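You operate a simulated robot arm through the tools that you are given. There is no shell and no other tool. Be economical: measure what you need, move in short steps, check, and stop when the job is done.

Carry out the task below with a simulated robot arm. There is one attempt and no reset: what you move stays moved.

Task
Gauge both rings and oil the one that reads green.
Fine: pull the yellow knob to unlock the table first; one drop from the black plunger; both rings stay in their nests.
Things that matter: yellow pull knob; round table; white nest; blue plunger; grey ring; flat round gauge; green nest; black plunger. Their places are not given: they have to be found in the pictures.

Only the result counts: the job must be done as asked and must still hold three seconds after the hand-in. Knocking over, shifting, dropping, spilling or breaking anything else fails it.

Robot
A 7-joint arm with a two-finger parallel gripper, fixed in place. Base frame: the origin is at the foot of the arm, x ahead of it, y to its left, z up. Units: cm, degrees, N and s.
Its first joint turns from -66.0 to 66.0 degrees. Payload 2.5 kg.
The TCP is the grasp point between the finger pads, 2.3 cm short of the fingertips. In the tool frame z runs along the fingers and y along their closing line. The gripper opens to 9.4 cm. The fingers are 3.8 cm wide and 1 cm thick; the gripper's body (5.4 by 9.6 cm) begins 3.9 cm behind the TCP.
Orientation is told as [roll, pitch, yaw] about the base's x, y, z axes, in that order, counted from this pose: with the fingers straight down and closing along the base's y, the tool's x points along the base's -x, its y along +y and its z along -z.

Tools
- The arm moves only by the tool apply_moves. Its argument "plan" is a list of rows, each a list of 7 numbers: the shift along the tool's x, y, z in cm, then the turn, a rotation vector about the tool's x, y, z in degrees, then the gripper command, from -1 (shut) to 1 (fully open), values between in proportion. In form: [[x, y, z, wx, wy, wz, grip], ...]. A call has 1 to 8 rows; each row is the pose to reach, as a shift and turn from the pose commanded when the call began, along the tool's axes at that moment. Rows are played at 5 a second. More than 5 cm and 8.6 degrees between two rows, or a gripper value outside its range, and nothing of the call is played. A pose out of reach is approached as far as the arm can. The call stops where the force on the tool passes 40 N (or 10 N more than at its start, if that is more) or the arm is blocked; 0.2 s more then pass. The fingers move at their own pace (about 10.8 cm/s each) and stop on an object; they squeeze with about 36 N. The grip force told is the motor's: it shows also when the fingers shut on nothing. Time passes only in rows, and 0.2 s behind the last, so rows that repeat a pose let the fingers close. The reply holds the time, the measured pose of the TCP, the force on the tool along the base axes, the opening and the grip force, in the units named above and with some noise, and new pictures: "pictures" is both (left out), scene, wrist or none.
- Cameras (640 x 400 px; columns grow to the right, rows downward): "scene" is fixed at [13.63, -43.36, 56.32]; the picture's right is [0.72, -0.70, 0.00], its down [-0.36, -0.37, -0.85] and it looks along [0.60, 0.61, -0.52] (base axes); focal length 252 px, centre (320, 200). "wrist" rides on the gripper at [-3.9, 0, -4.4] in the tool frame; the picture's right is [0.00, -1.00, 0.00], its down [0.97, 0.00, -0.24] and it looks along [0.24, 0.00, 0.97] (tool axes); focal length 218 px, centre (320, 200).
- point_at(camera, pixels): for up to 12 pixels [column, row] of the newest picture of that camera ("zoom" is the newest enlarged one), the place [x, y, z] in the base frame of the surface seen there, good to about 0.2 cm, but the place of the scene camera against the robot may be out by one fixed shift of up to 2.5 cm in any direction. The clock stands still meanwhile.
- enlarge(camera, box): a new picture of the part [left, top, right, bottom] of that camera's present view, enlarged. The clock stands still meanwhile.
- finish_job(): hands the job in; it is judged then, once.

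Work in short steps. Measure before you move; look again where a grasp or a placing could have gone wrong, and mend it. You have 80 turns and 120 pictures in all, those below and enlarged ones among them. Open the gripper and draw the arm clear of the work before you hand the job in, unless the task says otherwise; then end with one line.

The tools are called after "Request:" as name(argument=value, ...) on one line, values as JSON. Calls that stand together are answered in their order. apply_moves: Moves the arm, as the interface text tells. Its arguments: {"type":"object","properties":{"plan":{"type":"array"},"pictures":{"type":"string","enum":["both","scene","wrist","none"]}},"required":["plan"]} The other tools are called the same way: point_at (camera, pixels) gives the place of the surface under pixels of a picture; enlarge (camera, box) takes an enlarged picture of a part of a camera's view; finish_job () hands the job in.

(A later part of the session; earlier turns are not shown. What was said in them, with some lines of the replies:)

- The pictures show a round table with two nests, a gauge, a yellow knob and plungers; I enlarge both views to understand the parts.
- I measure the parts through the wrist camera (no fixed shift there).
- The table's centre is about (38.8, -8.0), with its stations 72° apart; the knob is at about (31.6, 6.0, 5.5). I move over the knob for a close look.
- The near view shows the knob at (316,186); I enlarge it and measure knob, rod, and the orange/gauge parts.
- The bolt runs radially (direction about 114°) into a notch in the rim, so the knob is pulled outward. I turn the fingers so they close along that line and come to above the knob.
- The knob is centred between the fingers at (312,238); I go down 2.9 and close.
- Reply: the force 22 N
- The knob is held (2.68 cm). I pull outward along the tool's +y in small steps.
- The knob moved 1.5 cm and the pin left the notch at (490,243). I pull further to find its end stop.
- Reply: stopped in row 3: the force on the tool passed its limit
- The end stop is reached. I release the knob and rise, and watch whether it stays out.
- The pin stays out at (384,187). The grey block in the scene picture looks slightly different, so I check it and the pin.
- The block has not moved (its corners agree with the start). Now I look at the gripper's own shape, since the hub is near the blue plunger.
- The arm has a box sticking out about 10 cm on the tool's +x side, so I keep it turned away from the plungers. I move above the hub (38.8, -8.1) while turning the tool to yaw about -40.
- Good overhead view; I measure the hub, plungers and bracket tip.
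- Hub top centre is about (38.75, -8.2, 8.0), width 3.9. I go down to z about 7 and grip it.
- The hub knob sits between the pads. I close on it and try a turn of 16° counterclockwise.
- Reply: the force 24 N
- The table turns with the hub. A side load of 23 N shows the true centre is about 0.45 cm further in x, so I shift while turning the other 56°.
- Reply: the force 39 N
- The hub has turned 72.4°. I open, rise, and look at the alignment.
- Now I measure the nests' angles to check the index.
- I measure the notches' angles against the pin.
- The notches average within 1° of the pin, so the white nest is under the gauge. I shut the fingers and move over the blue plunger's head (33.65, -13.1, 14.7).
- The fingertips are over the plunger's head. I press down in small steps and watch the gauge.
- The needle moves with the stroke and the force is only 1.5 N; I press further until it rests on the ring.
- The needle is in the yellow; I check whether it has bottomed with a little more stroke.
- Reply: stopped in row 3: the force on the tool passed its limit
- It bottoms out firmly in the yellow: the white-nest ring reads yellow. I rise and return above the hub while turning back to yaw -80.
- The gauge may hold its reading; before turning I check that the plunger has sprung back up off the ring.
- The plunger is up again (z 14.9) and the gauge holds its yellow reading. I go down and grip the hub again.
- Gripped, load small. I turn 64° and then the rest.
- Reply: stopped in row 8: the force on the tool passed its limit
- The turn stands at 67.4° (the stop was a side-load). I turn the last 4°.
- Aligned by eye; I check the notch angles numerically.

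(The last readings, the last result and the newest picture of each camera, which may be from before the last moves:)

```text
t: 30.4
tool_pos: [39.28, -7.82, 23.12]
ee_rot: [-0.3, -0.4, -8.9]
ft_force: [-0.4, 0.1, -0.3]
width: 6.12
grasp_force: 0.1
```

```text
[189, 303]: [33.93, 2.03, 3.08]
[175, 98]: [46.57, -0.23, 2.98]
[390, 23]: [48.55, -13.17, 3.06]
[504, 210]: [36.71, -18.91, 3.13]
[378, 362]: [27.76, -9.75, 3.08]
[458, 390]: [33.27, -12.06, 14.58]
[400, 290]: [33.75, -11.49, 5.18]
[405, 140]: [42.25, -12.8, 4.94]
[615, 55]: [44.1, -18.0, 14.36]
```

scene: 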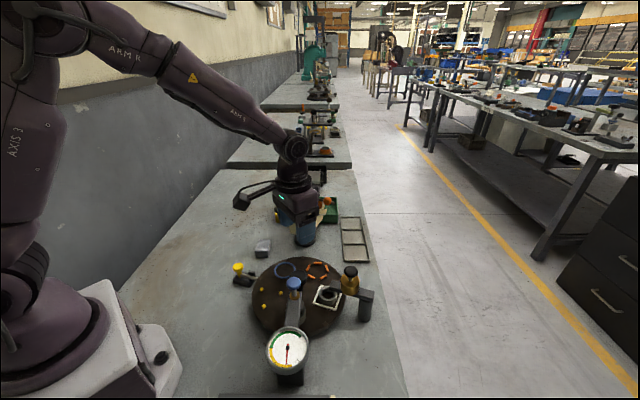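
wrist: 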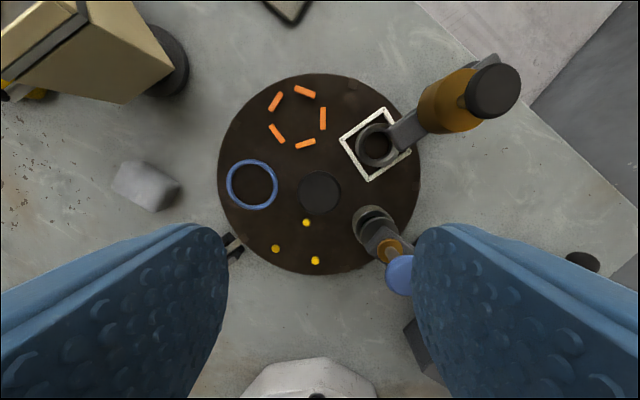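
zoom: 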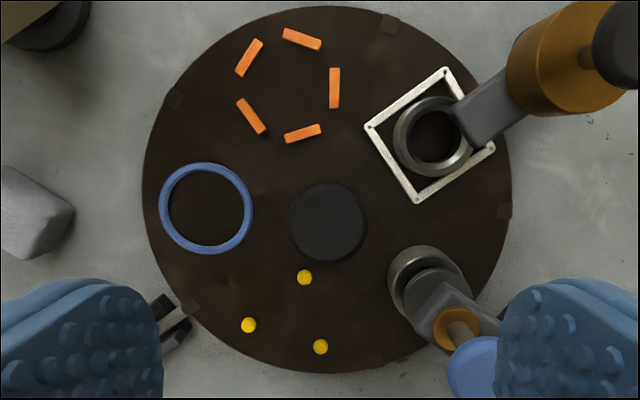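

The index mean is 116.2°, matching the pin. I move over the blue plunger again with shut fingers.

Request:
apply_moves(plan=[[1.6, -2, 0, 0, 0, 0, -1], [3.2, -4, 0, 0, 0, 0, -1], [4.74, -6.09, 1, 0, 0, 0, -1], [4.74, -6.09, 4, 0, 0, 0, -1], [4.74, -6.09, 5.5, 0, 0, 0, -1], [4.74, -6.09, 6.1, 0, 0, 0, -1], [4.74, -6.09, 6.6, 0, 0, 0, -1], [4.74, -6.09, 7, 0, 0, 0, -1]], pictures="none")

Request:
apply_moves(plan=[[0, 0, 0.3, 0, 0, 0, -1], [0, 0, 0.6, 0, 0, 0, -1], [0, 0, 0.9, 0, 0, 0, -1], [0, 0, 1.2, 0, 0, 0, -1], [0, 0, 1.4, 0, 0, 0, -1], [0, 0, 1.4, 0, 0, 0, -1]], pictures="none")

Request:
enlarge(camera="scene", box=[250, 250, 350, 380])

```text
t: 32.2
tool_pos: [33.59, -13.08, 16.26]
ee_rot: [-0.3, -0.4, -9.0]
ft_force: [-0.7, 1.0, 2.9]
width: 0.01
grasp_force: 36.5
```

```text
t: 33.2
tool_pos: [33.49, -13.13, 15.46]
ee_rot: [-0.2, -0.3, -9.0]
ft_force: [-2.8, 0.9, 5.9]
width: 0.0
grasp_force: 35.9
stopped in row 4: the force on the tool passed its limit (the readings are from after the stop); the commanded pose is now the measured one
```

```text
3.08 times, centred on (300, 315) of scene
```

zoom: 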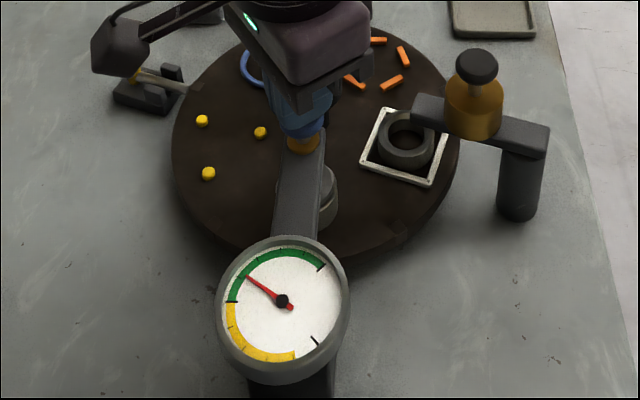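

The needle stops firmly in the green: the green-nest ring is the one to oil. I rise and return to the hub for another index.

Request:
apply_moves(plan=[[0, 0, -4, 0, 0, 0, -1], [0, 0, -6.7, 0, 0, 8, -1], [-1.5, 2, -6.7, 0, 0, 16, -1], [-3, 4, -6.7, 0, 0, 24, 0.3], [-4.64, 5.88, -6.7, 0, 0, 32, 0.3], [-4.64, 5.88, -6.7, 0, 0, 40, 0.3], [-4.64, 5.88, -6.7, 0, 0, 48, 0.3], [-4.64, 5.88, -6.7, 0, 0, 56, 0.3]], pictures="none")

Request:
apply_moves(plan=[[0, 0, 0, 0, 0, 8, 0.3], [0, 0, 0, 0, 0, 16, 0.3], [0, 0, 0, 0, 0, 16, 0.3]])

```text
t: 35.0
tool_pos: [39.1, -7.94, 22.11]
ee_rot: [0.3, -0.5, -65.1]
ft_force: [0.3, 1.0, 0.6]
width: 6.09
grasp_force: 0.1
```

```text
t: 35.8
tool_pos: [39.06, -8.09, 22.14]
ee_rot: [0.3, -0.3, -81.0]
ft_force: [0.3, 0.4, 0.1]
width: 6.1
grasp_force: 0.2
```

scene: 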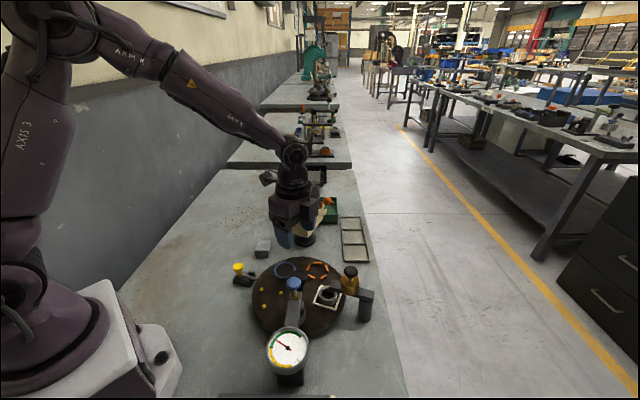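
wrist: 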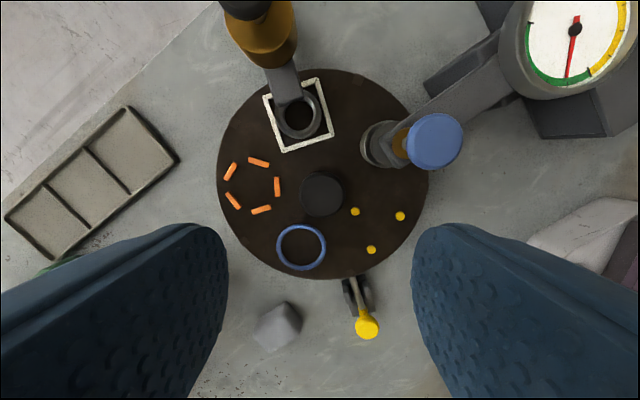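

The plunger is up and the gauge holds green. I go straight down and grip the hub.

Request:
apply_moves(plan=[[0, 0, 4.5, 0, 0, 0, 0.3], [0, 0, 9, 0, 0, 0, 0.3], [0, -0.05, 12.5, 0, 0, 0, 0.3], [0, -0.1, 15, 0, 0, 0, 0.3], [0, -0.1, 15, 0, 0, 0, 0.3], [0, -0.1, 15, 0, 0, 0, -1], [0, -0.1, 15, 0, 0, 0, -1], [0, -0.1, 15, 0, 0, 0, -1]], pictures="none")

Request:
apply_moves(plan=[[0, 0, 0, 0, 0, -6, -1], [0, 0, 0, 0, 0, -12, -1], [0, 0, 0, 0, 0, -18, -1], [0, 0, 0, 0, 0, -24, -1], [0, 0, 0, 0, 0, -30, -1], [0, 0, 0, 0, 0, -36, -1], [0, 0, 0, 0, 0, -36, -1]], pictures="none")

```text
t: 37.6
tool_pos: [38.84, -8.23, 6.98]
ee_rot: [0.1, -0.3, -81.0]
ft_force: [-6.0, -2.1, -5.3]
width: 4.12
grasp_force: 45.2
```

```text
t: 39.2
tool_pos: [39.22, -8.04, 6.99]
ee_rot: [0.4, -0.6, -44.7]
ft_force: [15.4, 13.0, -11.1]
width: 4.15
grasp_force: 44.8
```

Side load (15,13) N; I shift 0.35 toward it and turn the remaining 35.7°.

Request:
apply_moves(plan=[[0, 0.3, 0, 0, 0, -4, -1], [0, 0.3, 0, 0, 0, -11, -1], [0, 0.3, 0, 0, 0, -18, -1], [0, 0.3, 0, 0, 0, -25, -1], [0, 0.3, 0, 0, 0, -31, -1], [0, 0.3, 0, 0, 0, -35.7, -1], [0, 0.3, 0, 0, 0, -35.7, -1]], pictures="none")

```text
t: 40.8
tool_pos: [39.27, -7.84, 7.01]
ee_rot: [-0.1, -0.3, -9.1]
ft_force: [4.7, 18.5, 7.3]
width: 4.15
grasp_force: 45.5
```

Turned 71.9°. I release, rise and look.

Request:
apply_moves(plan=[[0, 0, 0, 0, 0, 0, 0.3], [0, 0, 0, 0, 0, 0, 0.3], [0, 0, -4, 0, 0, 0, 0.3], [0, 0, -8.5, 0, 0, 0, 0.3], [0, 0, -13, 0, 0, 0, 0.3], [0, 0, -16, 0, 0, 0, 0.3], [0, 0, -16, 0, 0, 0, 0.3]])

Request:
enlarge(camera="wrist", box=[205, 70, 425, 290])

```text
t: 42.4
tool_pos: [39.07, -7.92, 22.93]
ee_rot: [-0.2, -0.3, -9.2]
ft_force: [-0.5, 0.0, 0.5]
width: 6.1
grasp_force: 0.1
```

scene: 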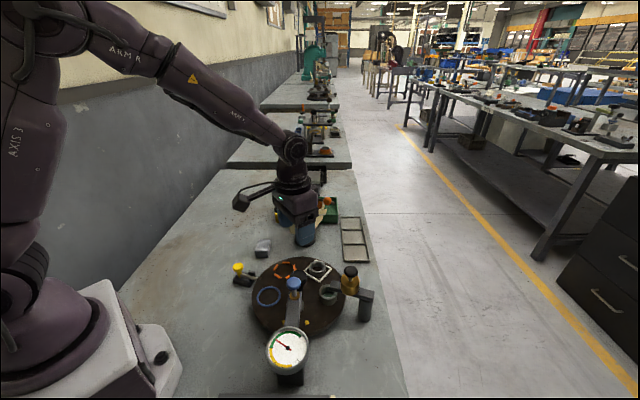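
wrist: 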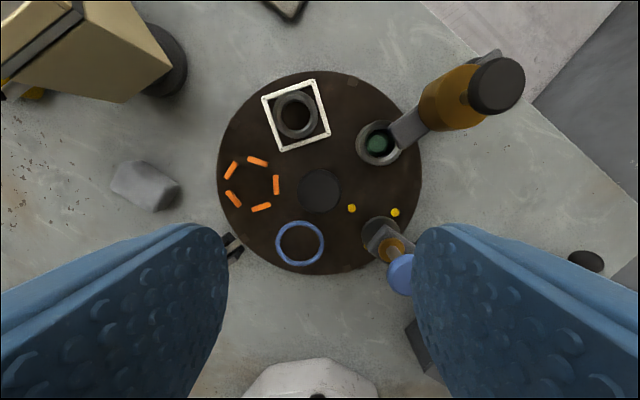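

```text
1.82 times, centred on (315, 180) of wrist
```

zoom: 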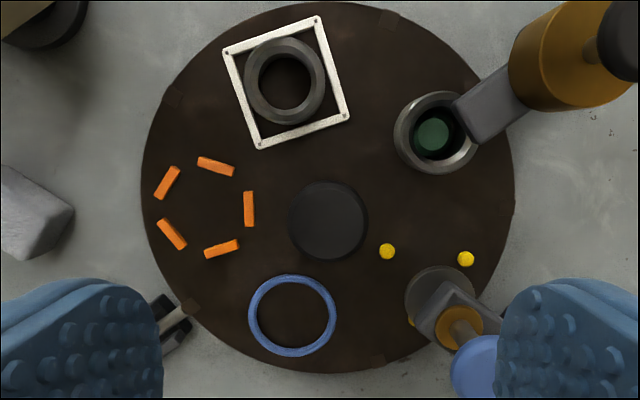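

I verify the angles and the black plunger's place.

Request:
point_at(camera="zoom", pixels=[[190, 304], [173, 95], [389, 18], [379, 359], [436, 132], [475, 105]])

Request:
point_at(camera="wrist", pixels=[[497, 86], [472, 86], [522, 86], [497, 62], [497, 110], [445, 105]])

```text
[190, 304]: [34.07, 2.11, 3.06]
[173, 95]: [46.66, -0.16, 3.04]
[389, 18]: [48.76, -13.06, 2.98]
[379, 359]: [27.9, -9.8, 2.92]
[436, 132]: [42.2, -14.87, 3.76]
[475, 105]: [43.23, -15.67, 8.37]
```

```text
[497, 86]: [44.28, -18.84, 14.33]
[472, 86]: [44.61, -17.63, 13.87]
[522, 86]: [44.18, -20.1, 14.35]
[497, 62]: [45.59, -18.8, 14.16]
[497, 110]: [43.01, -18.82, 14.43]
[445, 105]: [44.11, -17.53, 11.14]
```

The index is good (116.6°). I shut the fingers and move over the black plunger's head (44.3, -18.85, 14.3), staying high to test the reach.

Request:
apply_moves(plan=[[-2.3, -3.3, 0, 0, 0, 0, -1], [-4.6, -6.6, 0, 0, 0, 0, -1], [-6.91, -9.95, 0, 0, 0, 0, -1], [-6.91, -9.95, 2, 0, 0, 0, -1], [-6.91, -9.95, 4.5, 0, 0, 0, -1], [-6.91, -9.95, 4.5, 0, 0, 0, -1]])

```text
t: 43.8
tool_pos: [44.36, -18.88, 18.67]
ee_rot: [-0.3, -0.4, -9.2]
ft_force: [-0.3, -0.3, -0.1]
width: 0.01
grasp_force: 35.9
```

scene: 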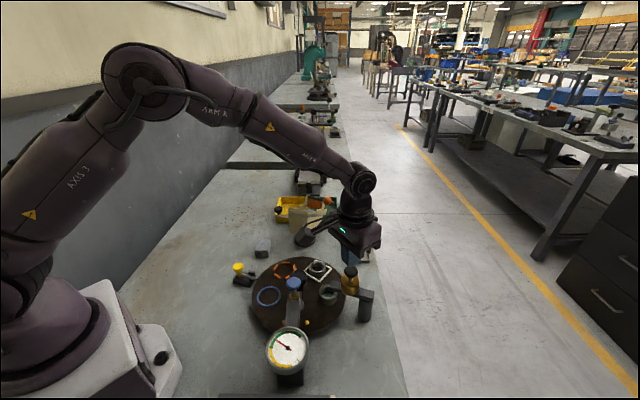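
wrist: 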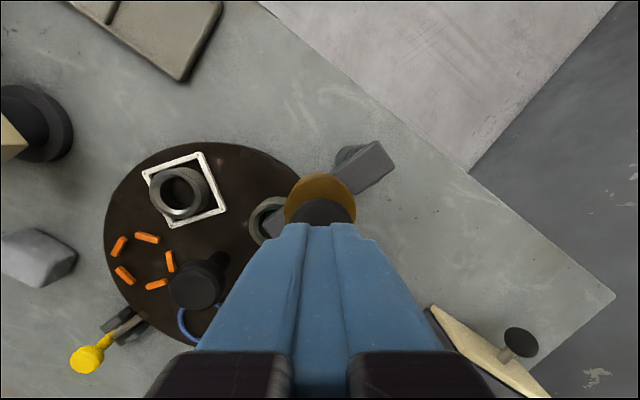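

Reachable. I press in one steady stroke until it stops, so that just one drop falls.

Request:
apply_moves(plan=[[0, 0, 1.0, 0, 0, 0, -1], [0, 0, 1.8, 0, 0, 0, -1], [0, 0, 2.2, 0, 0, 0, -1], [0, 0, 2.6, 0, 0, 0, -1], [0, 0, 3.0, 0, 0, 0, -1], [0, 0, 3.4, 0, 0, 0, -1], [0, 0, 3.7, 0, 0, 0, -1], [0, 0, 3.7, 0, 0, 0, -1]])

Request:
enlarge(camera="scene", box=[290, 240, 390, 330])

```text
t: 45.6
tool_pos: [44.47, -18.91, 14.86]
ee_rot: [-0.2, -0.4, -9.1]
ft_force: [-6.8, 7.6, 19.8]
width: 0.02
grasp_force: 36.2
```

scene: 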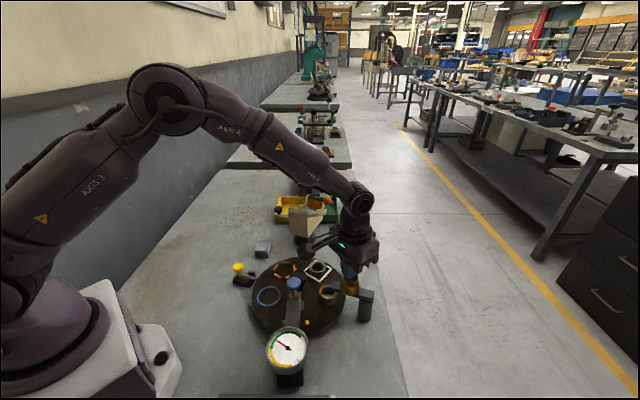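
wrist: 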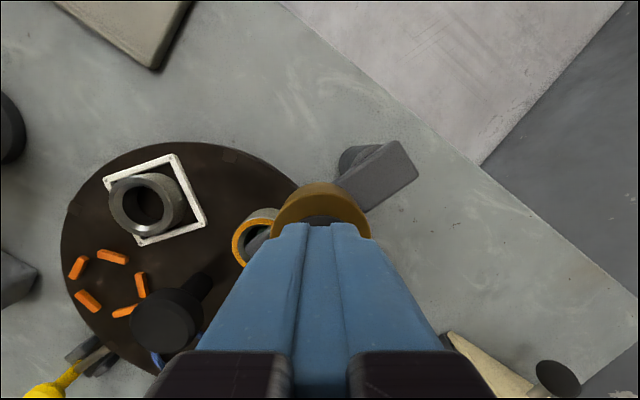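

```text
4.44 times, centred on (340, 285) of scene
```

zoom: 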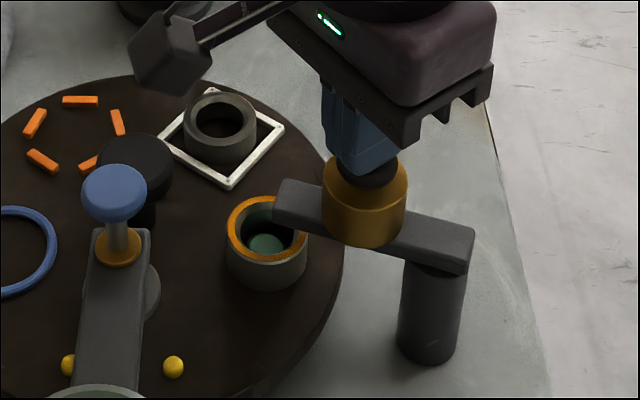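

The ring in the green nest now carries an oil film (amber rim). I rise straight up, then open and draw clear.

Request:
apply_moves(plan=[[0, 0, -3, 0, 0, 0, -1], [0, 0, -7, 0, 0, 0, -1], [0, 0, -11.5, 0, 0, 0, -1], [0, 0, -16, 0, 0, 0, 0], [0, 0, -20, 0, 0, 0, 1], [4, 0, -22, 0, 0, 0, 1], [6, 0, -22, 0, 0, 0, 1], [6, 0, -22, 0, 0, 0, 1]])

Request:
enlarge(camera="scene", box=[225, 230, 395, 380])

```text
t: 47.4
tool_pos: [38.32, -17.9, 36.88]
ee_rot: [-0.2, -0.5, -9.3]
ft_force: [-1.2, 1.0, -0.1]
width: 9.4
grasp_force: 0.1
```

scene: 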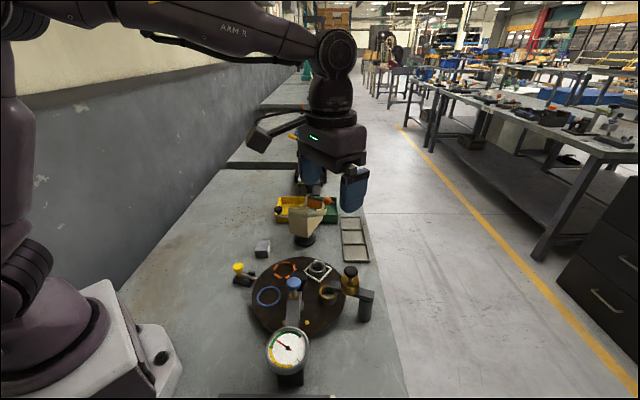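
wrist: 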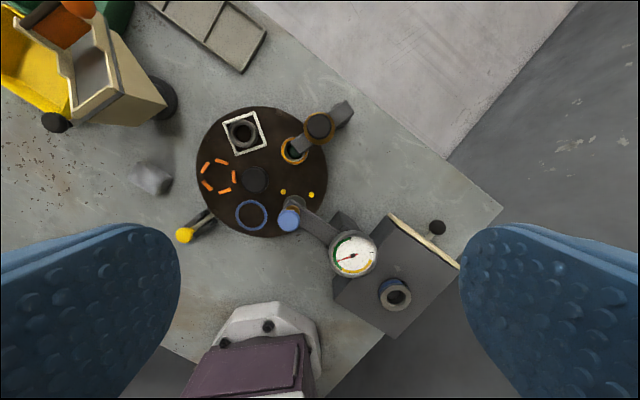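

```text
2.67 times, centred on (310, 305) of scene
```

zoom: 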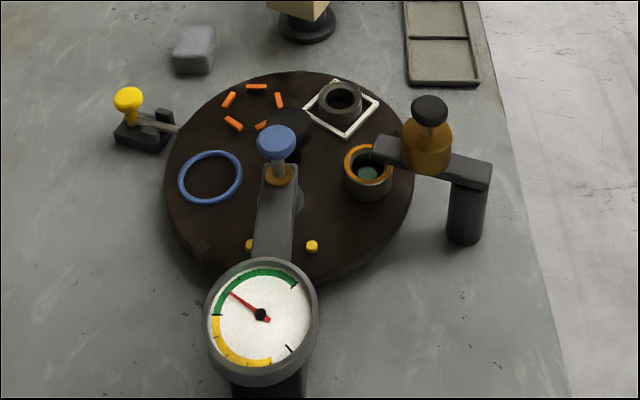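

Both rings sit in their nests, the green-reading one is oiled, and the arm is clear with the gripper open, so I hand in.

Request:
finish_job()

```text
The job is handed in.
```

Job handed in: I pulled the yellow knob to unlock the table and gauged both rings. The white-nest ring read yellow and the green-nest ring read green. The green-nest ring got one drop from the black plunger, and both rings are still in their nests.
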